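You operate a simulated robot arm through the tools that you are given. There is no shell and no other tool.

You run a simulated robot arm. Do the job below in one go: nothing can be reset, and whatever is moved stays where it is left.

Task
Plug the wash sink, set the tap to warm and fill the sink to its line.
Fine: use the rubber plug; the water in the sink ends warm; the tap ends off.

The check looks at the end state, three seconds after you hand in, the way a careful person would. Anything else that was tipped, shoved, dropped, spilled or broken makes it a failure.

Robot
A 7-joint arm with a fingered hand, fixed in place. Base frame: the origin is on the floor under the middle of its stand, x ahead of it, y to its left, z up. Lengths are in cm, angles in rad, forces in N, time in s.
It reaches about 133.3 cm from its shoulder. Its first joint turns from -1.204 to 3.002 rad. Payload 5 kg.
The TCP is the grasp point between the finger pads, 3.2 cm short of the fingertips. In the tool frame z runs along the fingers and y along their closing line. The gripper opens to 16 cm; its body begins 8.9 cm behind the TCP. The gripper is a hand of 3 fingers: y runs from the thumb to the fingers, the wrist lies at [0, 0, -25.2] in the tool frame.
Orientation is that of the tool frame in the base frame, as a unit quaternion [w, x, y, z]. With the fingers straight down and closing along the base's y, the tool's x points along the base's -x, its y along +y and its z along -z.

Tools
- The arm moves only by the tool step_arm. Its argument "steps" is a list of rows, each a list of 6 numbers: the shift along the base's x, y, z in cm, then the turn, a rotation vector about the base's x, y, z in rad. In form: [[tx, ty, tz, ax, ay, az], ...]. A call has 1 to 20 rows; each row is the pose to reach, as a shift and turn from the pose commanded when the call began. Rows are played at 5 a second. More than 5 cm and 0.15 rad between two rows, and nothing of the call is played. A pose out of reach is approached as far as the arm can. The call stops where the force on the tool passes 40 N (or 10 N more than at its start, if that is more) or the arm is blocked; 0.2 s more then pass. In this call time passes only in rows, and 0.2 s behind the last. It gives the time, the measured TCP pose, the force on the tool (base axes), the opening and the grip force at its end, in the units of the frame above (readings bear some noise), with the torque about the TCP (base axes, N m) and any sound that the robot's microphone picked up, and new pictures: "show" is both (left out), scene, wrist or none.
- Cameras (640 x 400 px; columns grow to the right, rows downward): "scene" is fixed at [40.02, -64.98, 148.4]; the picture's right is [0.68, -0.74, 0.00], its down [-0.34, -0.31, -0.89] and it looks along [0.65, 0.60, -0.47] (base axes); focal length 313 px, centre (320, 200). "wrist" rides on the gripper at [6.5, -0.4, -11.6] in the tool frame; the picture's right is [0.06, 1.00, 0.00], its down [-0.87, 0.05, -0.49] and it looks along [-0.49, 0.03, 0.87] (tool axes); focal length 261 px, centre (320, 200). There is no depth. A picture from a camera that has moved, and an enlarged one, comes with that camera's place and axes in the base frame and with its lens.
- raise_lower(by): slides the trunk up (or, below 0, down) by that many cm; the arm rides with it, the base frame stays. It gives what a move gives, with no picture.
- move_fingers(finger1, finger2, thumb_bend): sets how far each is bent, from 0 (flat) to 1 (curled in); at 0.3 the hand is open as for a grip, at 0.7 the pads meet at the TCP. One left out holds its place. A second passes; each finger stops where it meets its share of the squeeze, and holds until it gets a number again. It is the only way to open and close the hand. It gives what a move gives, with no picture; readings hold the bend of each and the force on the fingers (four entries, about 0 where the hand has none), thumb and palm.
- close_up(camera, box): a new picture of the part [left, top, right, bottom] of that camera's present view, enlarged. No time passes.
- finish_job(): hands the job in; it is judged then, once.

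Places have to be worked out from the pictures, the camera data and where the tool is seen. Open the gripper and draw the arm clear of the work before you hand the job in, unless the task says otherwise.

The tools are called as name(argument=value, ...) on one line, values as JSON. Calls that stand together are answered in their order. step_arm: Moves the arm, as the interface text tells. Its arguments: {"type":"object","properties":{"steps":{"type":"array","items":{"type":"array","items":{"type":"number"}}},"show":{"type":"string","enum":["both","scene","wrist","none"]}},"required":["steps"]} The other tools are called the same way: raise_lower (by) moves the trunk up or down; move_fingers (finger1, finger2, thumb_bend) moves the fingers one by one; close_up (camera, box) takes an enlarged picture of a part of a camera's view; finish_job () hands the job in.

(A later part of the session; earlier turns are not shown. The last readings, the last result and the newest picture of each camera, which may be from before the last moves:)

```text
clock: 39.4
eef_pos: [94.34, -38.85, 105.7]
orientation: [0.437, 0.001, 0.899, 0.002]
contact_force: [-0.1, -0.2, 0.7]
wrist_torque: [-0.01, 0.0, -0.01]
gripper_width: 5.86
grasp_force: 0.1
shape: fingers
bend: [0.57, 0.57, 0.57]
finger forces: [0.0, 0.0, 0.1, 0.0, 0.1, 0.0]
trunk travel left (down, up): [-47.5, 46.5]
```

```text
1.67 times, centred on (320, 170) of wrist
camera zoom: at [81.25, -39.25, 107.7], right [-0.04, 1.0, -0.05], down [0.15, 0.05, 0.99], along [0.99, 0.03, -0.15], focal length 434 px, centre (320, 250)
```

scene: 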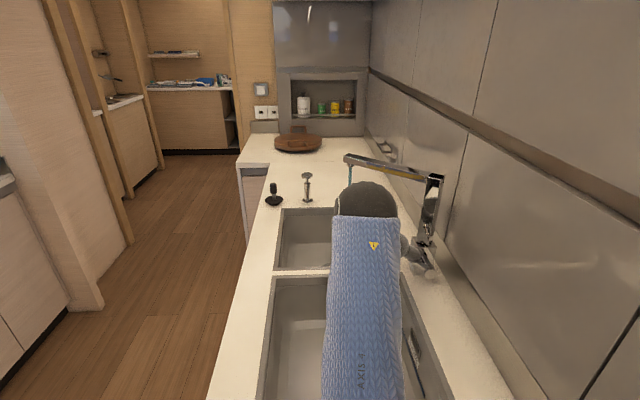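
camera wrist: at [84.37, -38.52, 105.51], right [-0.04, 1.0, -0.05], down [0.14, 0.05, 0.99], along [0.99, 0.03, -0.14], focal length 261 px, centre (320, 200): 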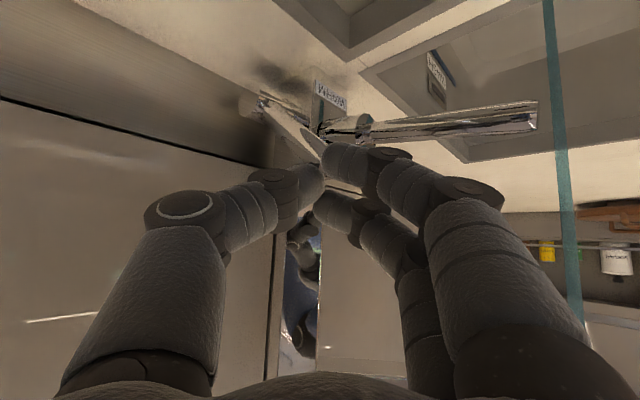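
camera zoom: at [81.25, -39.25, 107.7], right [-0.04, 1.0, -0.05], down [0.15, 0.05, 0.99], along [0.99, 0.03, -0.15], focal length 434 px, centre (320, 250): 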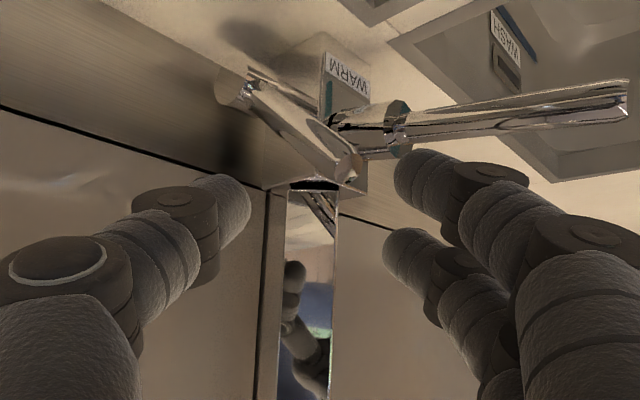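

The lever's tip is between the fingers again. I move in to straddle it and grip.

step_arm(steps=[[1, 0.1, -1.7, 0, 0, 0], [2.2, 0.2, -3.2, 0, 0, 0], [3.4, 0.3, -4.3, 0, 0, 0], [4.6, 0.3, -5.2, 0, 0, 0]], show="wrist")

move_fingers(finger1=0.71, finger2=0.71, thumb_bend=0.71)

```text
clock: 40.4
eef_pos: [98.99, -38.57, 100.47]
orientation: [0.437, 0.0, 0.899, 0.001]
contact_force: [0.3, 0.0, 0.6]
wrist_torque: [0.02, -0.02, 0.0]
gripper_width: 5.86
grasp_force: 0.1
shape: fingers
bend: [0.57, 0.57, 0.57]
finger forces: [0.0, 0.1, 0.1, 0.0, 0.0, 0.0]
trunk travel left (down, up): [-47.5, 46.5]
camera wrist: at [85.94, -39.03, 102.54], right [-0.04, 1.0, -0.05], down [0.15, 0.05, 0.99], along [0.99, 0.03, -0.15], focal length 261 px, centre (320, 200)
```

wrist: 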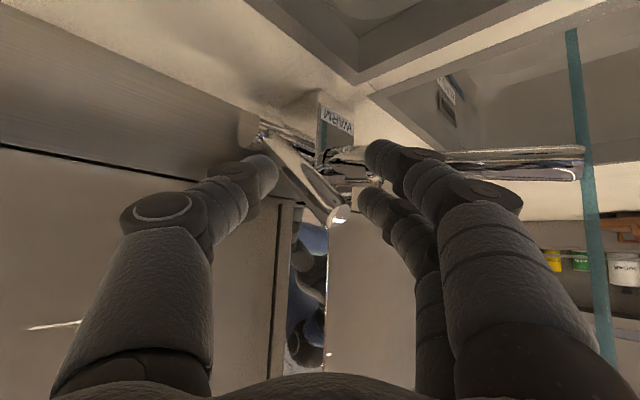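

```text
clock: 41.4
eef_pos: [99.01, -38.81, 100.41]
orientation: [0.438, 0.001, 0.899, 0.002]
contact_force: [-0.2, -15.0, 1.8]
wrist_torque: [-0.32, 0.02, -0.46]
gripper_width: 2.46
grasp_force: 10.9
shape: fingers
bend: [0.71, 0.68, 0.66]
finger forces: [0.0, 5.0, 0.0, 0.0, 17.3, 0.1]
trunk travel left (down, up): [-47.5, 46.5]
```

Gripped. I swing the lever back along its arc toward upright.

step_arm(steps=[[0.4, -0.4, 0.6, 0, 0, 0], [0.76, -0.76, 1.1, 0, 0, 0], [1.3, -1.3, 1.65, 0, 0, 0], [1.91, -1.91, 2.15, 0, 0, 0], [2.5, -2.5, 2.5, 0, 0, 0], [3.2, -3.2, 2.75, 0, 0, 0], [3.7, -3.7, 2.85, 0, 0, 0], [4.12, -4.12, 2.9, 0, 0, 0]])

close_up(camera="scene", box=[340, 160, 360, 190])

```text
clock: 43.2
eef_pos: [102.97, -42.49, 103.56]
orientation: [0.439, -0.001, 0.899, 0.002]
contact_force: [-4.2, 1.8, 6.2]
wrist_torque: [0.15, 0.18, 0.03]
gripper_width: 2.31
grasp_force: 13.7
shape: fingers
bend: [0.72, 0.68, 0.67]
finger forces: [12.7, 5.7, 0.0, 0.1, 9.4, 0.0]
trunk travel left (down, up): [-47.5, 46.5]
camera wrist: at [89.97, -43.03, 105.54], right [-0.04, 1.0, -0.05], down [0.15, 0.05, 0.99], along [0.99, 0.03, -0.15], focal length 261 px, centre (320, 200)
```

scene: 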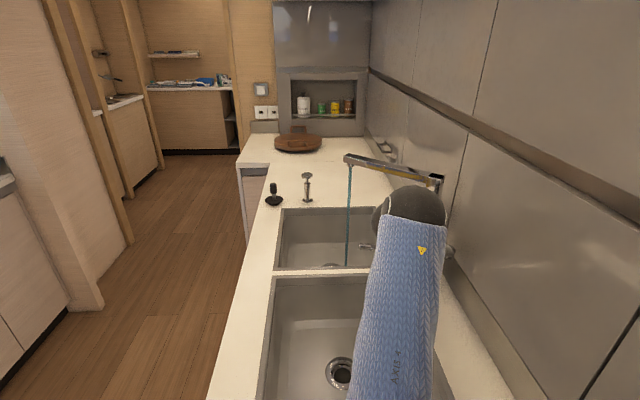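
wrist: 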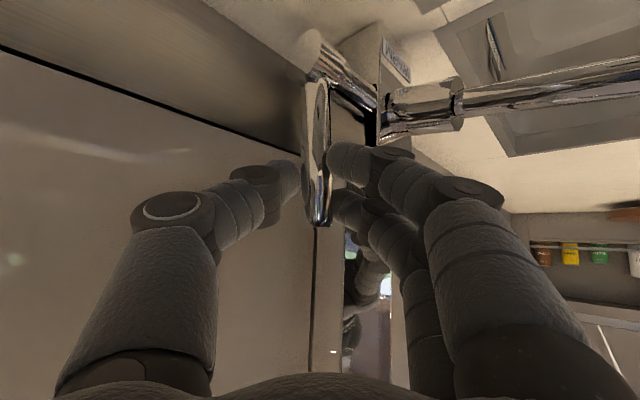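

```text
13.33 times, centred on (350, 175) of scene
camera zoom: at [40.02, -64.98, 148.4], right [0.68, -0.74, 0.0], down [-0.34, -0.31, -0.89], along [0.65, 0.6, -0.47], focal length 4173 px, centre (-80, 533)
```

zoom: 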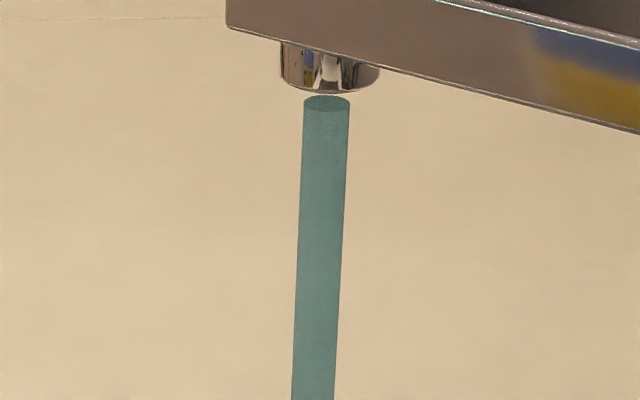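

Colour is the same teal with the lever upright, so I check the backward direction too.

step_arm(steps=[[0.4, -0.4, 0, 0, 0, 0], [0.8, -0.8, 0, 0, 0, 0], [1.2, -1.2, 0, 0, 0, 0], [1.6, -1.6, -0.1, 0, 0, 0], [2.0, -2.0, -0.2, 0, 0, 0]])

close_up(camera="scene", box=[340, 160, 360, 190])

```text
clock: 44.4
eef_pos: [105.19, -44.73, 103.45]
orientation: [0.438, 0.001, 0.899, 0.001]
contact_force: [1.4, 16.0, 4.1]
wrist_torque: [0.43, 0.02, 0.07]
gripper_width: 2.87
grasp_force: 7.3
shape: fingers
bend: [0.65, 0.7, 0.71]
finger forces: [10.9, 3.2, 0.1, 0.0, 0.1, 0.0]
trunk travel left (down, up): [-47.5, 46.5]
camera wrist: at [91.99, -45.11, 105.37], right [-0.04, 1.0, -0.05], down [0.15, 0.05, 0.99], along [0.99, 0.03, -0.15], focal length 261 px, centre (320, 200)
```

scene: 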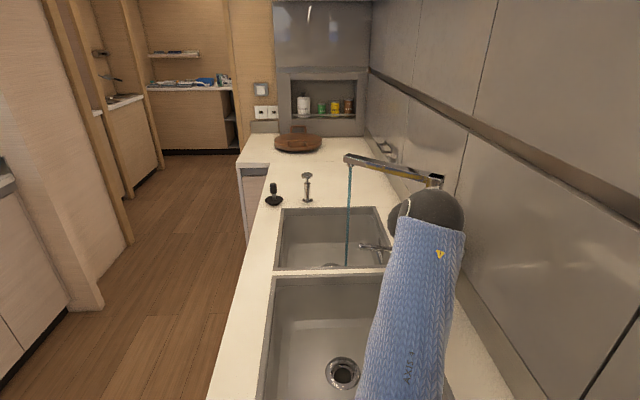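
wrist: 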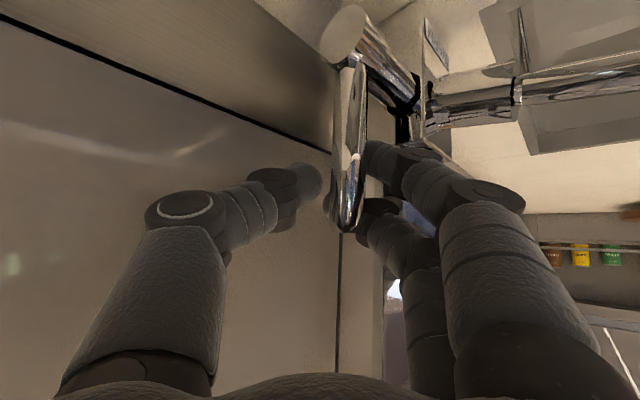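

```text
13.33 times, centred on (350, 175) of scene
camera zoom: at [40.02, -64.98, 148.4], right [0.68, -0.74, 0.0], down [-0.34, -0.31, -0.89], along [0.65, 0.6, -0.47], focal length 4173 px, centre (-80, 533)
```

zoom: 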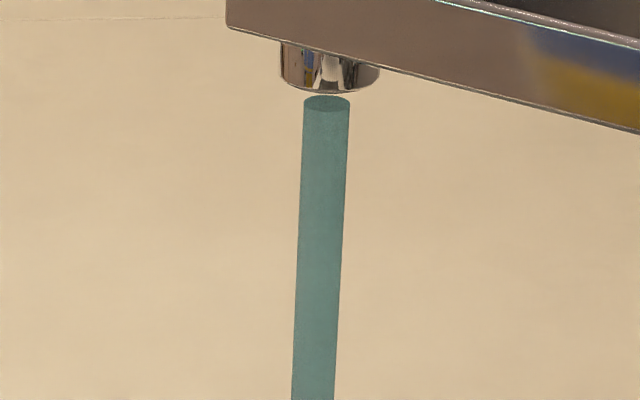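

The lever won't go back past upright (16 N), so upright is one end stop and about 52 degrees forward is the other; it started at the upright end. The tag on the front marks that turning it forward sets WARM. I re-centre, grip again and will pull it fully forward.

move_fingers(finger1=0.58, finger2=0.58, thumb_bend=0.58)

step_arm(steps=[[-1, 0.7, 0.2, 0, 0, 0], [-2.1, 1.5, 0.4, 0, 0, 0]], show="wrist")

move_fingers(finger1=0.72, finger2=0.72, thumb_bend=0.72)

```text
clock: 45.4
eef_pos: [105.03, -44.74, 103.22]
orientation: [0.437, 0.0, 0.899, 0.002]
contact_force: [-13.8, -1.4, -2.5]
wrist_torque: [-0.03, 0.22, 0.0]
gripper_width: 5.37
grasp_force: 7.5
shape: fingers
bend: [0.57, 0.61, 0.59]
finger forces: [0.1, 8.1, 0.0, 0.1, 6.6, 0.0]
trunk travel left (down, up): [-47.5, 46.5]
```

```text
clock: 46.0
eef_pos: [103.21, -43.07, 103.74]
orientation: [0.438, 0.0, 0.899, 0.002]
contact_force: [-0.2, -0.1, 0.0]
wrist_torque: [0.01, 0.01, 0.02]
gripper_width: 5.92
grasp_force: 0.0
shape: fingers
bend: [0.57, 0.57, 0.57]
finger forces: [0.0, 0.0, 0.1, 0.0, 0.0, 0.0]
trunk travel left (down, up): [-47.5, 46.5]
camera wrist: at [89.97, -43.64, 105.74], right [-0.04, 1.0, -0.05], down [0.15, 0.05, 0.99], along [0.99, 0.03, -0.15], focal length 261 px, centre (320, 200)
```

wrist: 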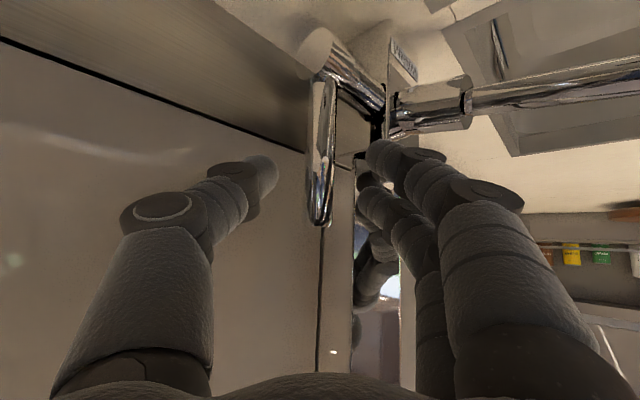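

```text
clock: 47.0
eef_pos: [103.22, -43.18, 103.68]
orientation: [0.436, 0.0, 0.9, 0.002]
contact_force: [3.4, 3.4, -3.2]
wrist_torque: [0.01, 0.06, 0.02]
gripper_width: 2.25
grasp_force: 11.5
shape: fingers
bend: [0.7, 0.68, 0.68]
finger forces: [5.1, 7.7, 0.0, 0.0, 9.5, 0.0]
trunk travel left (down, up): [-47.5, 46.5]
```

Gripped firmly again; I pull the lever along its arc to the forward stop.

step_arm(steps=[[-0.73, 0.73, -0.07, 0, 0, 0], [-1.44, 1.44, -0.29, 0, 0, 0], [-2.12, 2.12, -0.64, 0, 0, 0], [-2.76, 2.76, -1.12, 0, 0, 0], [-3.35, 3.35, -1.72, 0, 0, 0], [-3.81, 3.81, -2.34, 0, 0, 0], [-4.1, 4.1, -2.83, 0, 0, 0], [-4.32, 4.32, -3.25, 0, 0, 0]])

close_up(camera="wrist", box=[180, 50, 460, 290])

```text
clock: 48.8
eef_pos: [98.7, -39.14, 100.73]
orientation: [0.44, 0.002, 0.898, 0.001]
contact_force: [1.9, -7.9, 17.7]
wrist_torque: [-0.46, -0.35, -0.35]
gripper_width: 1.53
grasp_force: 16.6
shape: fingers
bend: [0.72, 0.67, 0.69]
finger forces: [1.5, 11.6, 0.1, 0.0, 20.6, 0.0]
trunk travel left (down, up): [-47.5, 46.5]
camera wrist: at [85.57, -39.55, 102.69], right [-0.04, 1.0, -0.04], down [0.15, 0.05, 0.99], along [0.99, 0.03, -0.15], focal length 261 px, centre (320, 200)
```

scene: 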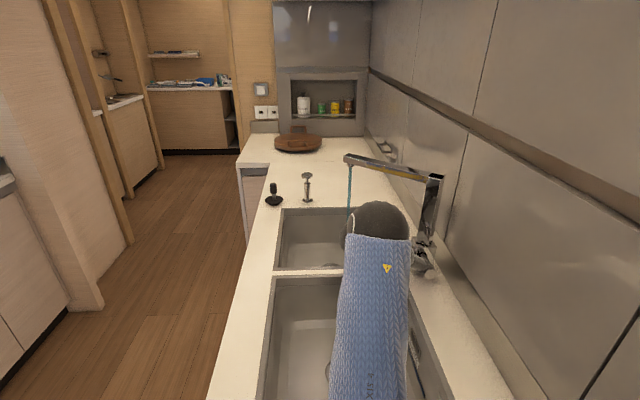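
wrist: 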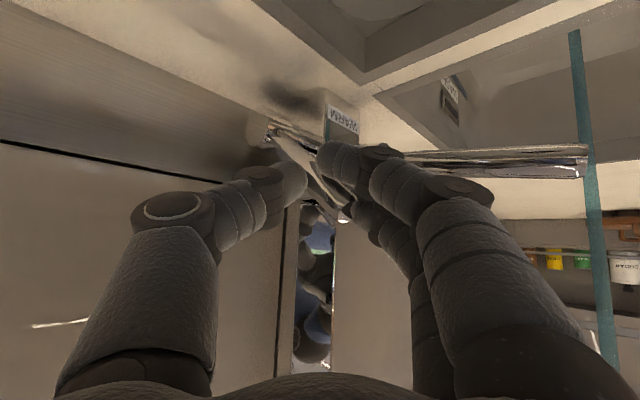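

```text
1.67 times, centred on (320, 170) of wrist
camera zoom: at [85.57, -39.55, 102.69], right [-0.04, 1.0, -0.04], down [0.15, 0.05, 0.99], along [0.99, 0.03, -0.15], focal length 434 px, centre (320, 250)
```

zoom: 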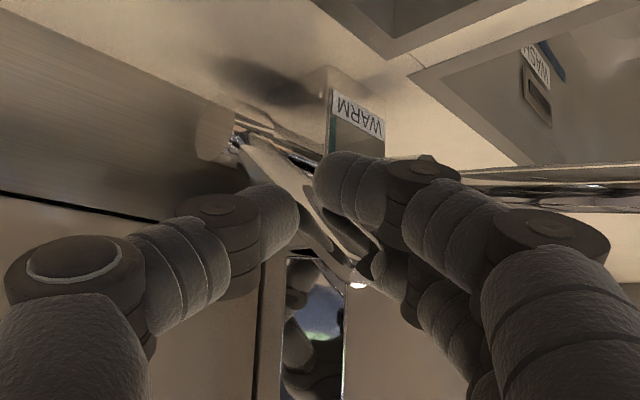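

The lever is forward again with about 19 N. I push a little further along the arc to find out whether this really is the stop.

step_arm(steps=[[-0.15, 0.15, -0.35, 0, 0, 0], [-0.3, 0.3, -0.7, 0, 0, 0], [-0.44, 0.44, -1.1, 0, 0, 0]], show="wrist")

close_up(camera="wrist", box=[180, 50, 460, 290])

```text
clock: 49.6
eef_pos: [98.29, -38.53, 99.67]
orientation: [0.439, 0.0, 0.899, 0.001]
contact_force: [-5.5, -13.1, 3.2]
wrist_torque: [-0.33, 0.15, -0.67]
gripper_width: 1.77
grasp_force: 13.7
shape: fingers
bend: [0.72, 0.68, 0.69]
finger forces: [0.1, 7.3, 0.0, 0.1, 20.1, 0.0]
trunk travel left (down, up): [-47.5, 46.5]
camera wrist: at [85.11, -38.91, 101.74], right [-0.04, 1.0, -0.05], down [0.15, 0.05, 0.99], along [0.99, 0.03, -0.15], focal length 261 px, centre (320, 200)
```

wrist: 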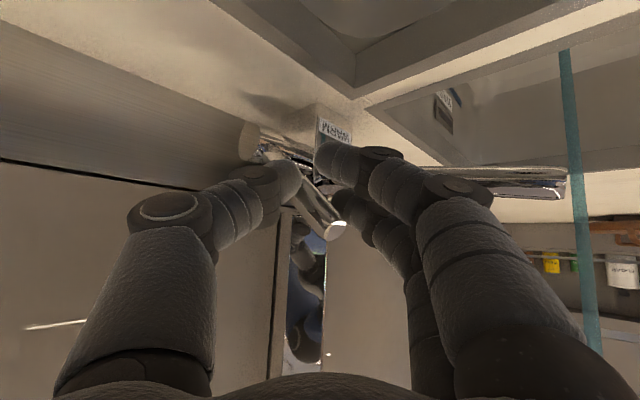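

```text
1.67 times, centred on (320, 170) of wrist
camera zoom: at [85.11, -38.91, 101.74], right [-0.04, 1.0, -0.05], down [0.15, 0.05, 0.99], along [0.99, 0.03, -0.15], focal length 434 px, centre (320, 250)
```

zoom: 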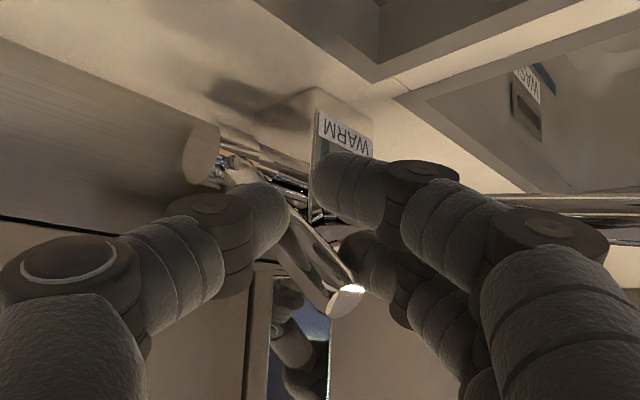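

The fingers slid along the lever while it stayed at 51 degrees, so that is its forward stop, set to WARM. I release and back out without dragging it.

move_fingers(finger1=0.57, finger2=0.57, thumb_bend=0.57)

step_arm(steps=[[-1.6, 0, 1.4, 0, 0, 0], [-3.2, 0, 2.8, 0, 0, 0], [-5, 0, 4.5, 0, 0, 0], [-6.5, 1.5, 6.5, 0, 0, 0]])

close_up(camera="wrist", box=[230, 50, 510, 250])

```text
clock: 50.6
eef_pos: [98.18, -38.38, 99.87]
orientation: [0.439, 0.0, 0.899, 0.001]
contact_force: [0.8, 0.2, 0.2]
wrist_torque: [-0.03, 0.01, -0.02]
gripper_width: 6.26
grasp_force: 0.0
shape: fingers
bend: [0.56, 0.56, 0.56]
finger forces: [0.1, 0.0, 0.0, 0.1, 0.1, 0.0]
trunk travel left (down, up): [-47.5, 46.5]
```

```text
clock: 51.6
eef_pos: [91.71, -36.93, 105.85]
orientation: [0.438, 0.0, 0.899, 0.002]
contact_force: [0.0, 0.8, -0.5]
wrist_torque: [0.01, 0.0, 0.0]
gripper_width: 6.26
grasp_force: 0.1
shape: fingers
bend: [0.56, 0.56, 0.56]
finger forces: [0.0, 0.0, 0.0, 0.0, 0.0, 0.0]
trunk travel left (down, up): [-47.5, 46.5]
camera wrist: at [78.53, -37.38, 107.86], right [-0.04, 1.0, -0.05], down [0.15, 0.05, 0.99], along [0.99, 0.03, -0.15], focal length 261 px, centre (320, 200)
```

scene: 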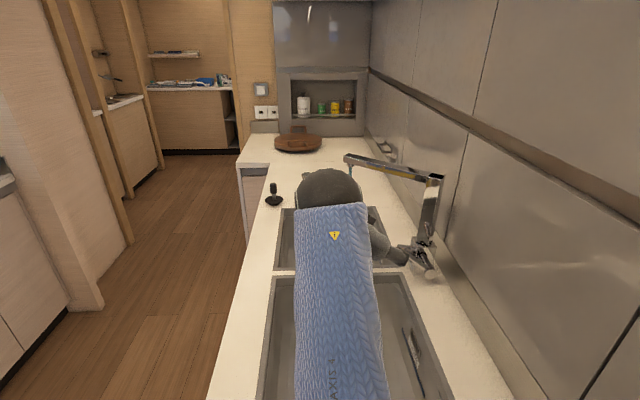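
wrist: 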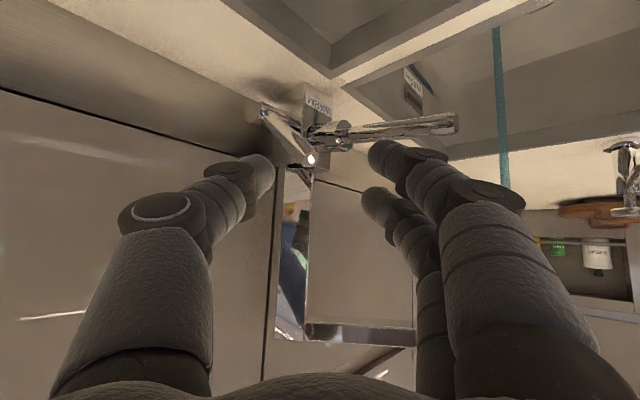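

```text
2.00 times, centred on (370, 150) of wrist
camera zoom: at [78.53, -37.38, 107.86], right [-0.04, 1.0, -0.05], down [0.15, 0.05, 0.99], along [0.99, 0.03, -0.15], focal length 521 px, centre (220, 300)
```

zoom: 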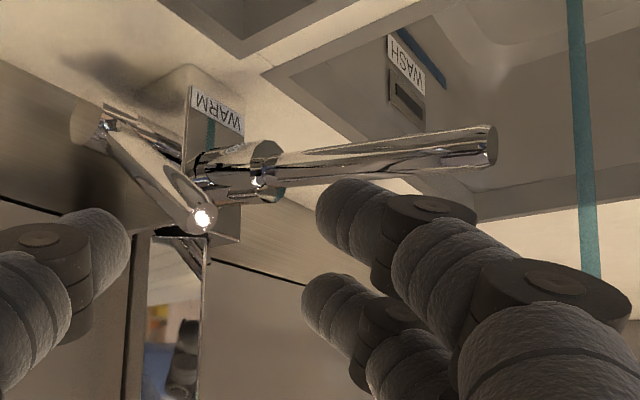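

The side lever is at its forward stop, and the rod tip is at about (97.2, -26.6, 98.4). I close the fingers, move above the rod and press it down to shut the flow; if the stream stops, the side lever is indeed only temperature.

move_fingers(finger1=0.72, finger2=0.72, thumb_bend=0.72)

step_arm(steps=[[0, 3, 0.6, 0, 0, 0], [0.3, 6, 1, 0, 0, 0], [1, 8.9, 1, 0, 0, 0], [3.3, 8.9, 0, 0, 0, 0], [5.3, 8.9, -1, 0, 0, 0]])

close_up(camera="wrist", box=[200, 50, 480, 290])

```text
clock: 52.6
eef_pos: [91.8, -36.98, 105.84]
orientation: [0.437, 0.0, 0.899, 0.001]
contact_force: [0.1, -0.4, 0.3]
wrist_torque: [-0.03, -0.02, 0.03]
gripper_width: 0.67
grasp_force: 0.0
shape: fingers
bend: [0.72, 0.72, 0.72]
finger forces: [0.0, 0.0, 0.0, 0.1, 0.0, 0.0]
trunk travel left (down, up): [-47.5, 46.5]
```

```text
clock: 53.8
eef_pos: [97.19, -28.01, 104.72]
orientation: [0.437, 0.0, 0.899, 0.002]
contact_force: [0.6, -0.1, 0.0]
wrist_torque: [-0.04, 0.03, -0.04]
gripper_width: 0.65
grasp_force: 0.1
shape: fingers
bend: [0.72, 0.72, 0.72]
finger forces: [0.1, 0.0, 0.1, 0.0, 0.1, 0.0]
trunk travel left (down, up): [-47.5, 46.5]
camera wrist: at [84.0, -28.51, 106.72], right [-0.04, 1.0, -0.05], down [0.15, 0.05, 0.99], along [0.99, 0.03, -0.15], focal length 261 px, centre (320, 200)
```

scene: 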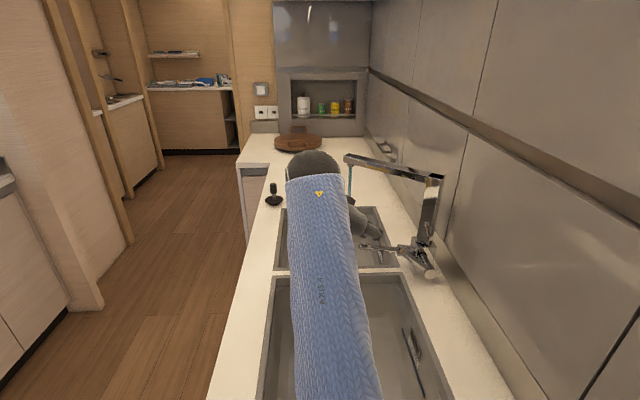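
wrist: 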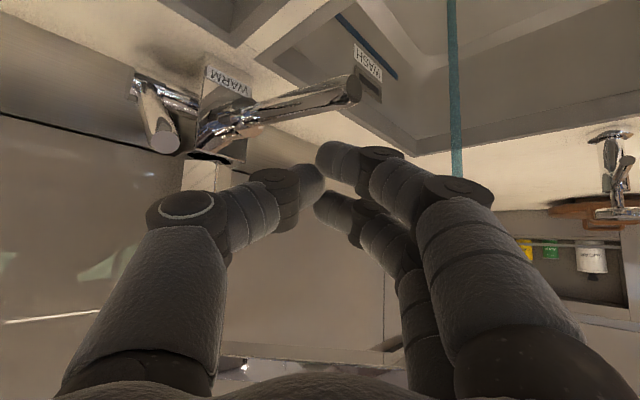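

```text
1.67 times, centred on (340, 170) of wrist
camera zoom: at [84.0, -28.51, 106.72], right [-0.04, 1.0, -0.05], down [0.15, 0.05, 0.99], along [0.99, 0.03, -0.15], focal length 434 px, centre (287, 250)
```

zoom: 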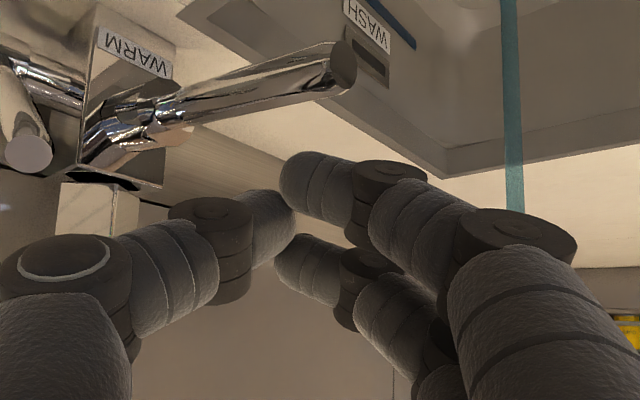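

The fingertips are directly above the rod near its tip. I press down in small steps.

step_arm(steps=[[0, 0, -0.7, 0, 0, 0], [0, 0, -1.4, 0, 0, 0], [0, 0, -2, 0, 0, 0], [0, 0, -2.5, 0, 0, 0], [0, 0, -3, 0, 0, 0]])

```text
clock: 55.0
eef_pos: [97.13, -28.11, 101.88]
orientation: [0.438, 0.001, 0.899, 0.001]
contact_force: [-0.9, -0.1, 1.1]
wrist_torque: [0.0, -0.02, -0.02]
gripper_width: 0.66
grasp_force: 0.1
shape: fingers
bend: [0.72, 0.72, 0.72]
finger forces: [0.1, 0.1, 0.0, 0.0, 0.0, 0.0]
trunk travel left (down, up): [-47.5, 46.5]
camera wrist: at [83.97, -28.57, 103.8], right [-0.04, 1.0, -0.05], down [0.15, 0.05, 0.99], along [0.99, 0.03, -0.15], focal length 261 px, centre (320, 200)
```

scene: 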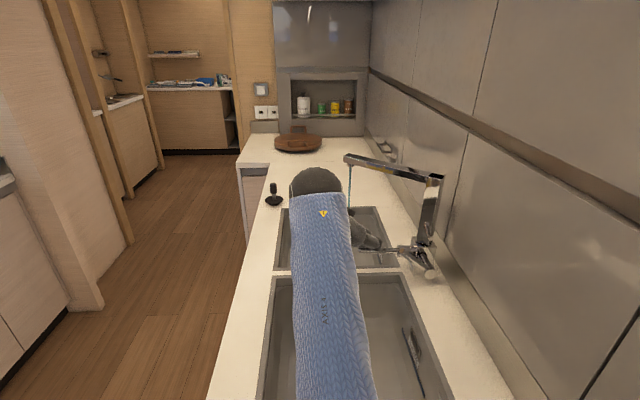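
wrist: 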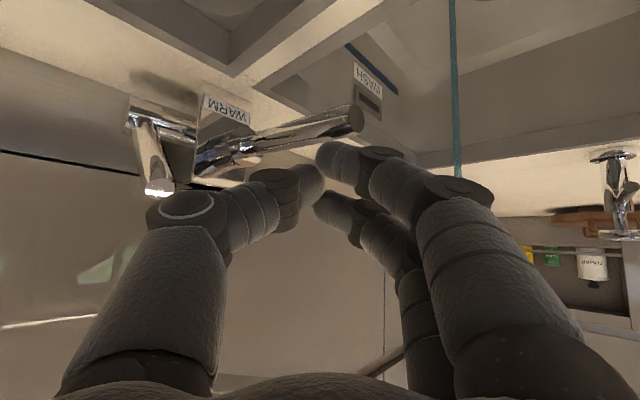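

Not in contact yet; I continue down.

step_arm(steps=[[0, 0, -0.5, 0, 0, 0], [0, 0, -1, 0, 0, 0], [0, 0, -1.5, 0, 0, 0], [0, 0, -2, 0, 0, 0]])

```text
clock: 56.0
eef_pos: [97.04, -28.06, 100.2]
orientation: [0.44, 0.0, 0.898, 0.003]
contact_force: [-1.1, 0.1, 21.1]
wrist_torque: [0.11, -0.11, 0.01]
gripper_width: 0.43
grasp_force: 11.5
shape: fingers
bend: [0.74, 0.72, 0.72]
finger forces: [22.1, 0.0, 0.0, 0.0, 0.0, 0.1]
trunk travel left (down, up): [-47.5, 46.5]
camera wrist: at [83.89, -28.49, 102.23], right [-0.04, 1.0, -0.05], down [0.14, 0.05, 0.99], along [0.99, 0.03, -0.15], focal length 261 px, centre (320, 200)
```

scene: 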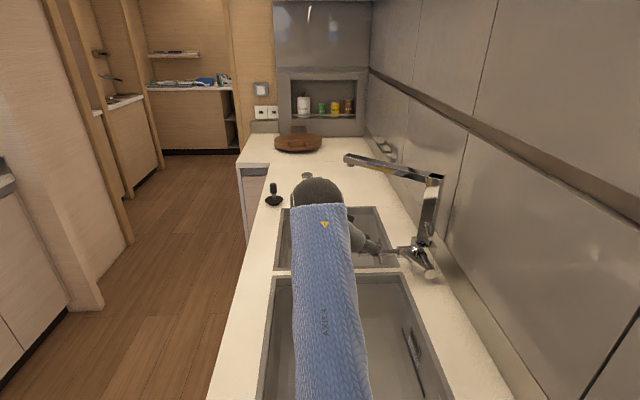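
wrist: 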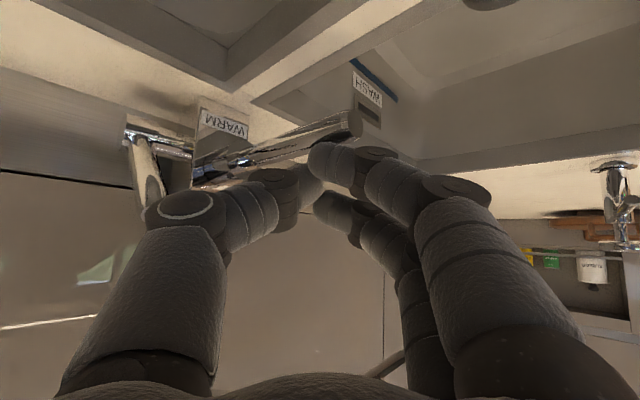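

The stream has stopped with the rod pressed down, so the rod is flow and the side lever is temperature only. I lift off and back the hand away toward the plug's side, staying clear of the spout.

step_arm(steps=[[0, 0, 2, 0, 0, 0], [-0.5, 0, 4.5, 0, 0, 0], [-3, 1, 7.5, 0, 0, 0], [-6.5, 3, 9.5, 0, 0, 0], [-10, 6, 10.5, 0, 0, 0], [-12, 10, 11, 0, 0, 0]])

close_up(camera="scene", box=[320, 145, 450, 285])

```text
clock: 57.4
eef_pos: [85.07, -17.99, 110.99]
orientation: [0.438, 0.0, 0.899, 0.001]
contact_force: [0.1, 0.5, 0.4]
wrist_torque: [0.01, 0.01, -0.02]
gripper_width: 0.55
grasp_force: 0.1
shape: fingers
bend: [0.72, 0.72, 0.72]
finger forces: [0.1, 0.0, 0.0, 0.0, 0.0, 0.0]
trunk travel left (down, up): [-47.5, 46.5]
camera wrist: at [71.85, -18.35, 112.93], right [-0.04, 1.0, -0.05], down [0.15, 0.05, 0.99], along [0.99, 0.03, -0.15], focal length 261 px, centre (320, 200)
```

scene: 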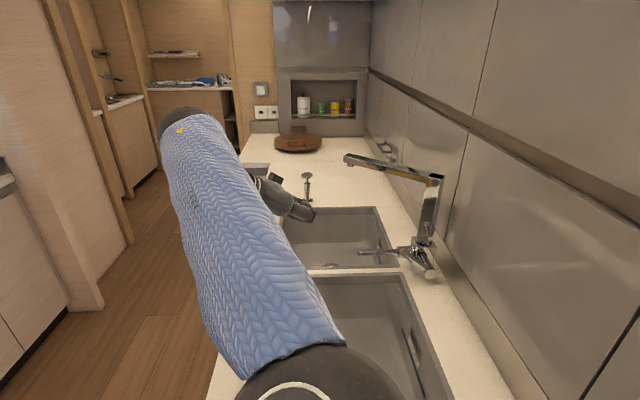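
wrist: 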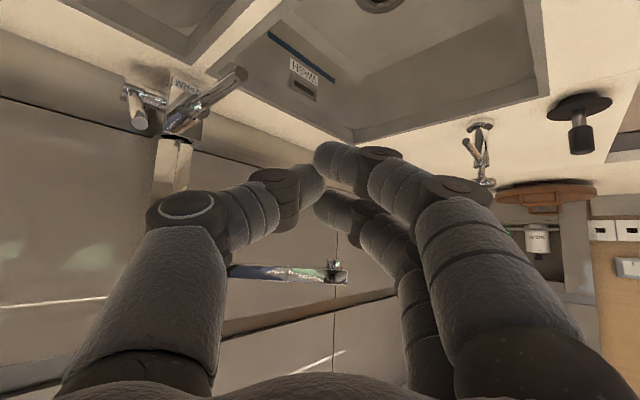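

```text
2.86 times, centred on (385, 215) of scene
camera zoom: at [40.02, -64.98, 148.4], right [0.68, -0.74, 0.0], down [-0.34, -0.31, -0.89], along [0.65, 0.6, -0.47], focal length 894 px, centre (134, 157)
```

zoom: 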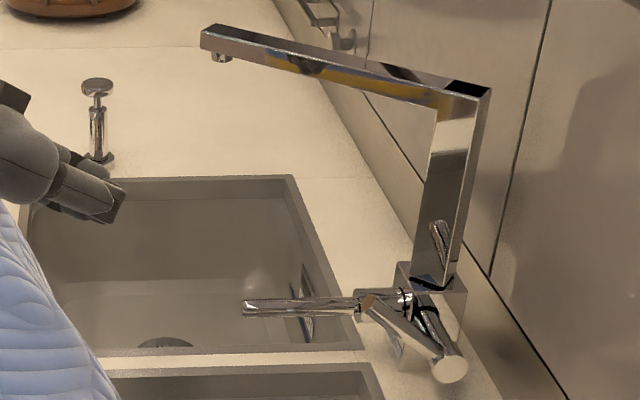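

Flow is fully off and the lever stays forward. I now move to the plug at about (105.8, 20.4), easing the tilt to 0.6 rad.

step_arm(steps=[[0, 4, 0.3, 0, 0.03, 0], [0, 8, 0.3, 0, 0.06, 0], [0, 12, 0.3, 0, 0.09, 0], [0, 16, 0.3, 0, 0.12, 0], [0, 20, 0, 0, 0.15, 0], [1, 24, 0, 0, 0.18, 0], [2.5, 28, 0, 0, 0.21, 0], [4.5, 32, 0, 0, 0.24, 0], [6.5, 35.5, 0, 0, 0.27, 0], [9, 38.4, 0, 0, 0.3, 0]])

move_fingers(finger1=0.48, finger2=0.48, thumb_bend=0.48)

```text
clock: 59.6
eef_pos: [94.27, 20.52, 110.85]
orientation: [0.298, 0.001, 0.955, 0.002]
contact_force: [0.1, 0.4, 0.2]
wrist_torque: [-0.05, -0.01, -0.06]
gripper_width: 0.58
grasp_force: 0.1
shape: fingers
bend: [0.72, 0.72, 0.72]
finger forces: [0.1, 0.0, 0.0, 0.0, 0.0, 0.1]
trunk travel left (down, up): [-47.5, 46.5]
camera wrist: at [82.26, 20.07, 116.7], right [-0.05, 1.0, -0.03], down [0.44, 0.05, 0.9], along [0.9, 0.03, -0.44], focal length 261 px, centre (320, 200)
```

scene: 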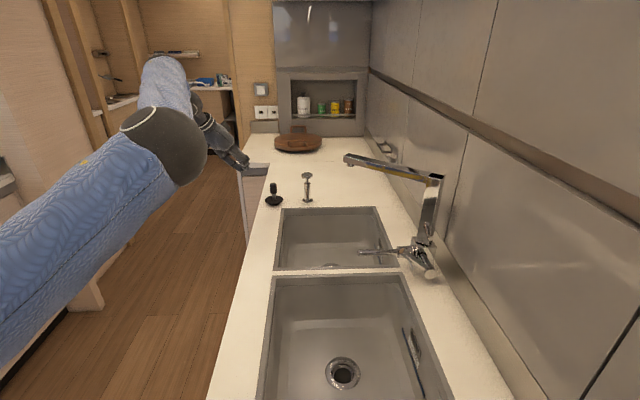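
wrist: 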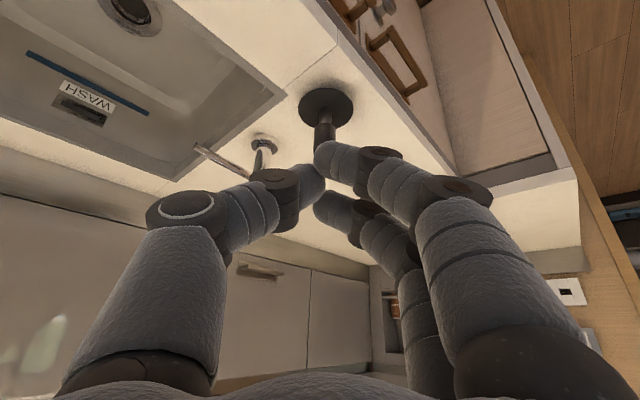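

```text
clock: 60.6
eef_pos: [93.98, 20.42, 110.87]
orientation: [0.298, 0.0, 0.955, 0.002]
contact_force: [-0.5, -0.3, 0.4]
wrist_torque: [0.05, -0.01, 0.01]
gripper_width: 9.45
grasp_force: 0.1
shape: fingers
bend: [0.48, 0.48, 0.48]
finger forces: [0.0, 0.0, 0.1, 0.0, 0.0, 0.0]
trunk travel left (down, up): [-47.5, 46.5]
```

The fingers are open; I look at the plug with the wrist camera to refine its place.

close_up(camera="wrist", box=[220, 60, 440, 200])

```text
2.86 times, centred on (330, 130) of wrist
camera zoom: at [82.16, 19.99, 116.77], right [-0.05, 1.0, -0.03], down [0.43, 0.05, 0.9], along [0.9, 0.03, -0.44], focal length 745 px, centre (291, 400)
```

zoom: 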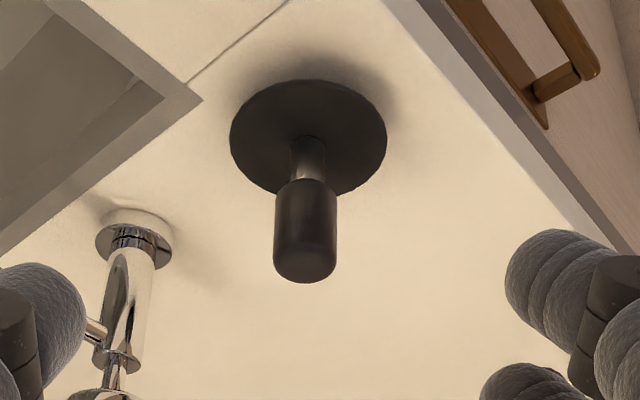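

The plug handle's middle is at about (106.3, 21.1, 97). I approach along the finger direction with the hand straddling it.

step_arm(steps=[[2.6, 0.3, -2.3, 0, 0, 0], [5.2, 0.5, -4.6, 0, 0, 0], [7.7, 0.7, -7, 0, 0, 0]], show="wrist")

```text
clock: 61.4
eef_pos: [101.99, 21.05, 103.74]
orientation: [0.298, 0.0, 0.955, 0.002]
contact_force: [0.6, -0.1, -0.3]
wrist_torque: [0.01, -0.01, 0.0]
gripper_width: 9.47
grasp_force: 0.1
shape: fingers
bend: [0.48, 0.48, 0.48]
finger forces: [0.1, 0.0, 0.0, 0.0, 0.1, 0.1]
trunk travel left (down, up): [-47.5, 46.5]
camera wrist: at [89.97, 20.69, 109.51], right [-0.05, 1.0, -0.03], down [0.44, 0.05, 0.9], along [0.9, 0.03, -0.44], focal length 261 px, centre (320, 200)
```

wrist: 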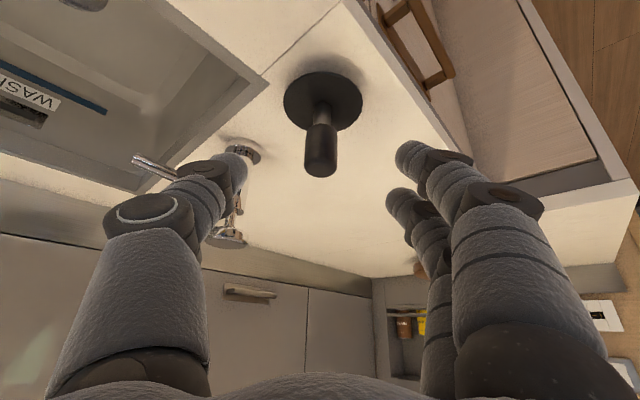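

The handle is centred (about y = 21.1). I go down to the grasp height.

step_arm(steps=[[1.1, 0, -1.5, 0, 0, 0], [2.2, 0, -3, 0, 0, 0], [3.3, 0, -4.4, 0, 0, 0], [4.3, 0, -5.7, 0, 0, 0]])

close_up(camera="wrist", box=[180, 80, 460, 280])

```text
clock: 62.4
eef_pos: [106.14, 20.98, 97.95]
orientation: [0.298, 0.0, 0.955, 0.002]
contact_force: [-0.5, -0.3, 0.5]
wrist_torque: [0.02, 0.02, 0.01]
gripper_width: 9.49
grasp_force: 0.0
shape: fingers
bend: [0.48, 0.48, 0.48]
finger forces: [0.1, 0.1, 0.0, 0.1, 0.0, 0.0]
trunk travel left (down, up): [-47.5, 46.5]
camera wrist: at [94.18, 20.61, 103.91], right [-0.05, 1.0, -0.03], down [0.44, 0.05, 0.9], along [0.9, 0.03, -0.44], focal length 261 px, centre (320, 200)
```

scene: 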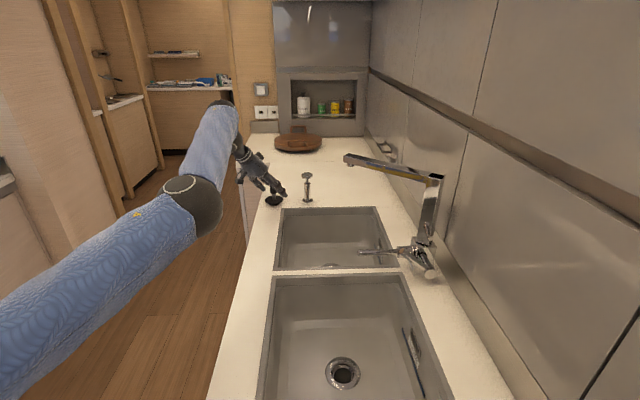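
wrist: 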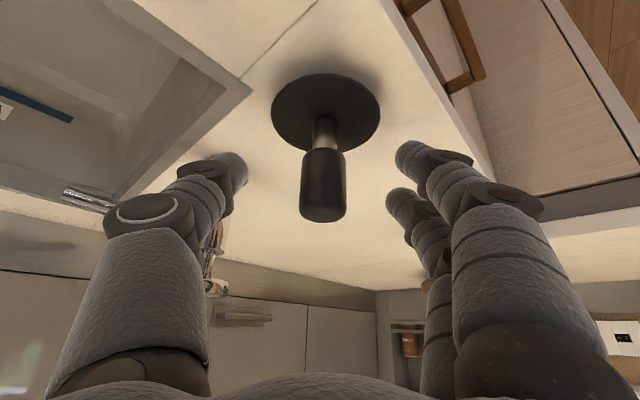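

```text
2.00 times, centred on (320, 180) of wrist
camera zoom: at [94.18, 20.61, 103.91], right [-0.05, 1.0, -0.03], down [0.44, 0.05, 0.9], along [0.9, 0.03, -0.44], focal length 521 px, centre (320, 240)
```

zoom: 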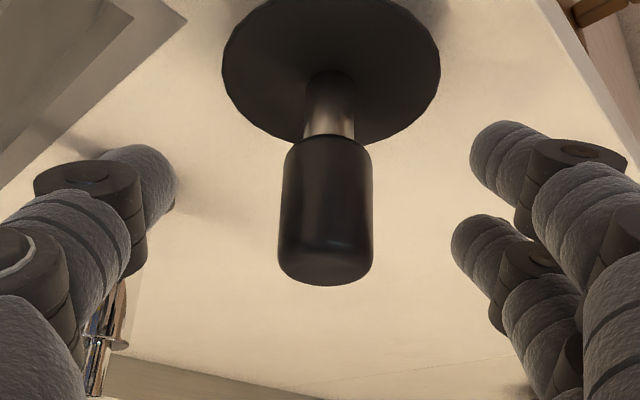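

The handle is centred laterally and about 1 cm further ahead. I advance slightly and close on it.

step_arm(steps=[[0.4, 0.1, -0.2, 0, 0, 0], [0.8, 0.1, -0.4, 0, 0, 0]], show="none")

move_fingers(finger1=0.6, finger2=0.6, thumb_bend=0.6)

close_up(camera="wrist", box=[180, 80, 460, 280])

```text
clock: 63.0
eef_pos: [106.85, 21.04, 97.78]
orientation: [0.298, 0.001, 0.955, 0.001]
contact_force: [1.2, 1.0, 0.3]
wrist_torque: [0.01, 0.01, 0.0]
gripper_width: 9.48
grasp_force: 0.1
shape: fingers
bend: [0.48, 0.48, 0.48]
finger forces: [0.0, 0.0, 0.0, 0.0, 0.0, 0.0]
trunk travel left (down, up): [-47.5, 46.5]
```

```text
clock: 64.0
eef_pos: [106.85, 21.26, 97.69]
orientation: [0.298, 0.0, 0.955, 0.002]
contact_force: [-0.9, 0.4, 0.2]
wrist_torque: [-0.01, -0.02, 0.04]
gripper_width: 4.85
grasp_force: 0.0
shape: fingers
bend: [0.6, 0.6, 0.6]
finger forces: [0.0, 0.1, 0.0, 0.0, 0.0, 0.0]
trunk travel left (down, up): [-47.5, 46.5]
```

```text
2.00 times, centred on (320, 180) of wrist
camera zoom: at [94.88, 20.72, 103.57], right [-0.05, 1.0, -0.03], down [0.43, 0.05, 0.9], along [0.9, 0.03, -0.44], focal length 521 px, centre (320, 240)
```

zoom: 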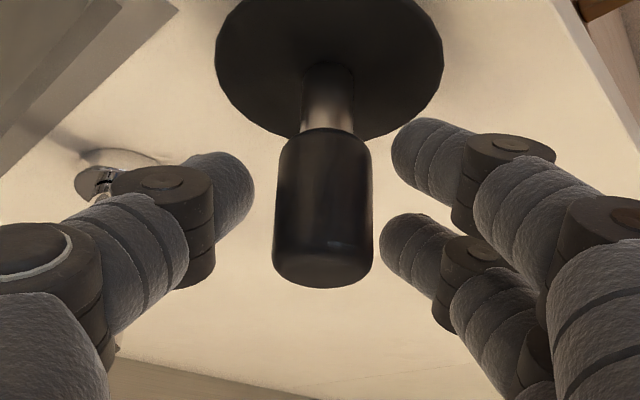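

Thumb and both fingers straddle the handle evenly. I close to grip it.

move_fingers(finger1=0.72, finger2=0.72, thumb_bend=0.72)

close_up(camera="wrist", box=[180, 80, 460, 280])

```text
clock: 65.0
eef_pos: [106.75, 21.17, 97.77]
orientation: [0.298, 0.0, 0.954, 0.002]
contact_force: [0.7, -0.8, 0.2]
wrist_torque: [0.0, 0.02, -0.03]
gripper_width: 2.81
grasp_force: 11.7
shape: fingers
bend: [0.67, 0.71, 0.68]
finger forces: [9.2, 2.3, 0.1, 0.1, 11.5, 0.0]
trunk travel left (down, up): [-47.5, 46.5]
```

```text
2.00 times, centred on (320, 180) of wrist
camera zoom: at [94.89, 20.72, 103.56], right [-0.05, 1.0, -0.03], down [0.43, 0.05, 0.9], along [0.9, 0.03, -0.44], focal length 521 px, centre (320, 240)
```

zoom: 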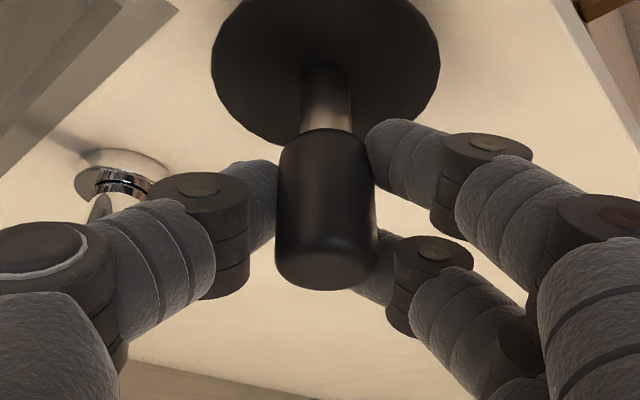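

The plug is held (12 N). I lift it gently and check it hangs upright.

step_arm(steps=[[0, 0, 0.5, 0, 0, 0], [0, 0, 1.5, 0, 0, 0], [0, 0, 3, 0, 0, 0], [0, 0, 5, 0, 0, 0], [0, 0, 7.5, 0, 0, 0], [0, 0, 10, 0, 0, 0]])

close_up(camera="scene", box=[220, 90, 340, 220])

```text
clock: 66.4
eef_pos: [106.83, 21.06, 107.78]
orientation: [0.298, 0.001, 0.955, 0.002]
contact_force: [-0.7, 0.0, 0.0]
wrist_torque: [0.01, -0.02, -0.01]
gripper_width: 2.79
grasp_force: 11.5
shape: fingers
bend: [0.67, 0.71, 0.68]
finger forces: [9.4, 2.1, 0.0, 0.1, 11.2, 0.0]
trunk travel left (down, up): [-47.5, 46.5]
camera wrist: at [94.84, 20.72, 113.61], right [-0.05, 1.0, -0.03], down [0.43, 0.05, 0.9], along [0.9, 0.03, -0.44], focal length 261 px, centre (320, 200)
```

scene: 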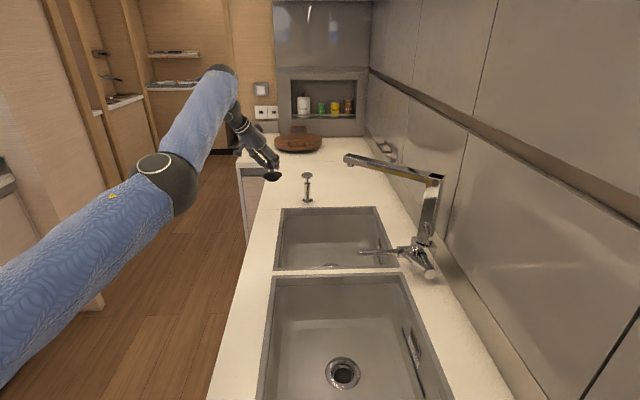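
wrist: 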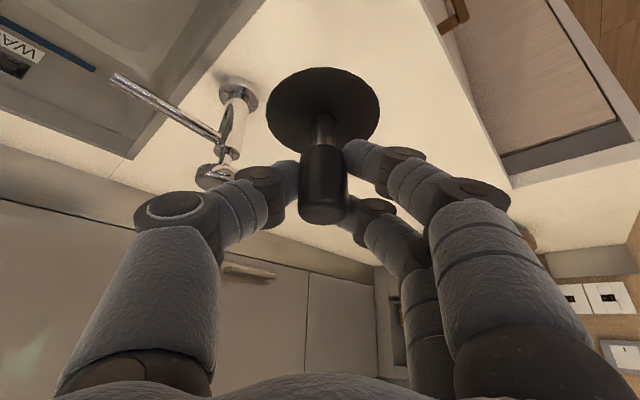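

```text
3.08 times, centred on (280, 155) of scene
camera zoom: at [40.02, -64.98, 148.4], right [0.68, -0.74, 0.0], down [-0.34, -0.31, -0.89], along [0.65, 0.6, -0.47], focal length 963 px, centre (443, 338)
```

zoom: 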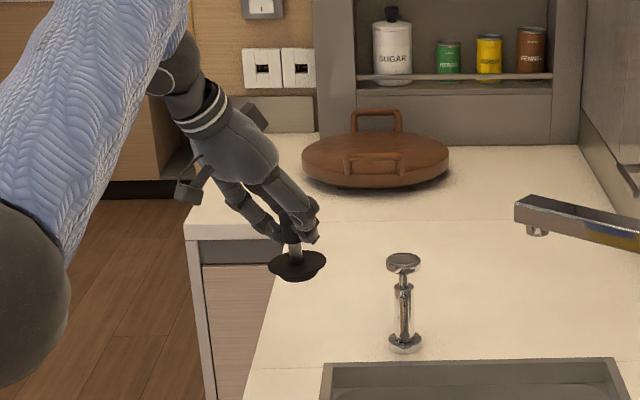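

The plug is held level and its axis lines up with the TCP. I carry it back and around the dispenser's nozzle, then to y about -9.7 in front of the wash drain.

step_arm(steps=[[-3.5, 0, 0, 0, 0, 0], [-7, -1, 0, 0, 0, 0], [-10.5, -3, 0, 0, 0, 0], [-13, -6, 0, 0, 0, 0], [-14, -10, 0, 0, 0, 0], [-14, -14, 0, 0, 0, 0], [-14, -18, 0, 0, 0, 0], [-14, -22, 0, 0, 0, 0], [-14, -26, 0, 0, 0, 0], [-14, -30.5, 0, 0, 0, 0]])

```text
clock: 68.6
eef_pos: [92.95, -9.6, 107.51]
orientation: [0.298, 0.0, 0.954, 0.002]
contact_force: [-0.3, -0.6, -0.5]
wrist_torque: [0.01, 0.0, -0.01]
gripper_width: 2.76
grasp_force: 11.0
shape: fingers
bend: [0.67, 0.71, 0.68]
finger forces: [9.3, 1.9, 0.1, 0.1, 11.0, 0.1]
trunk travel left (down, up): [-47.5, 46.5]
camera wrist: at [80.98, -10.14, 113.3], right [-0.05, 1.0, -0.03], down [0.43, 0.05, 0.9], along [0.9, 0.03, -0.44], focal length 261 px, centre (320, 200)
```

scene: 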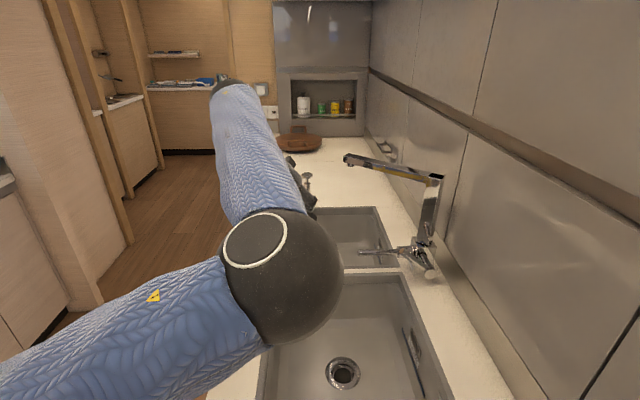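
wrist: 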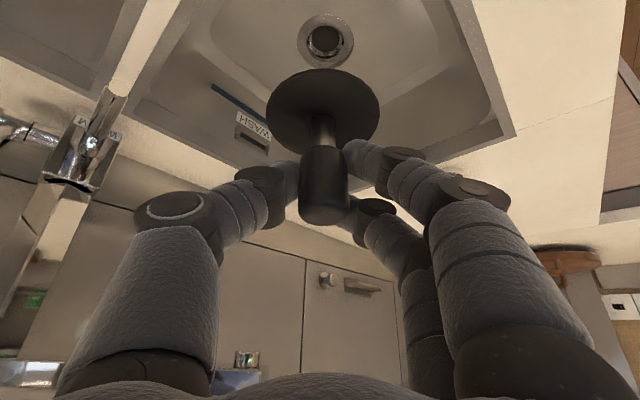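

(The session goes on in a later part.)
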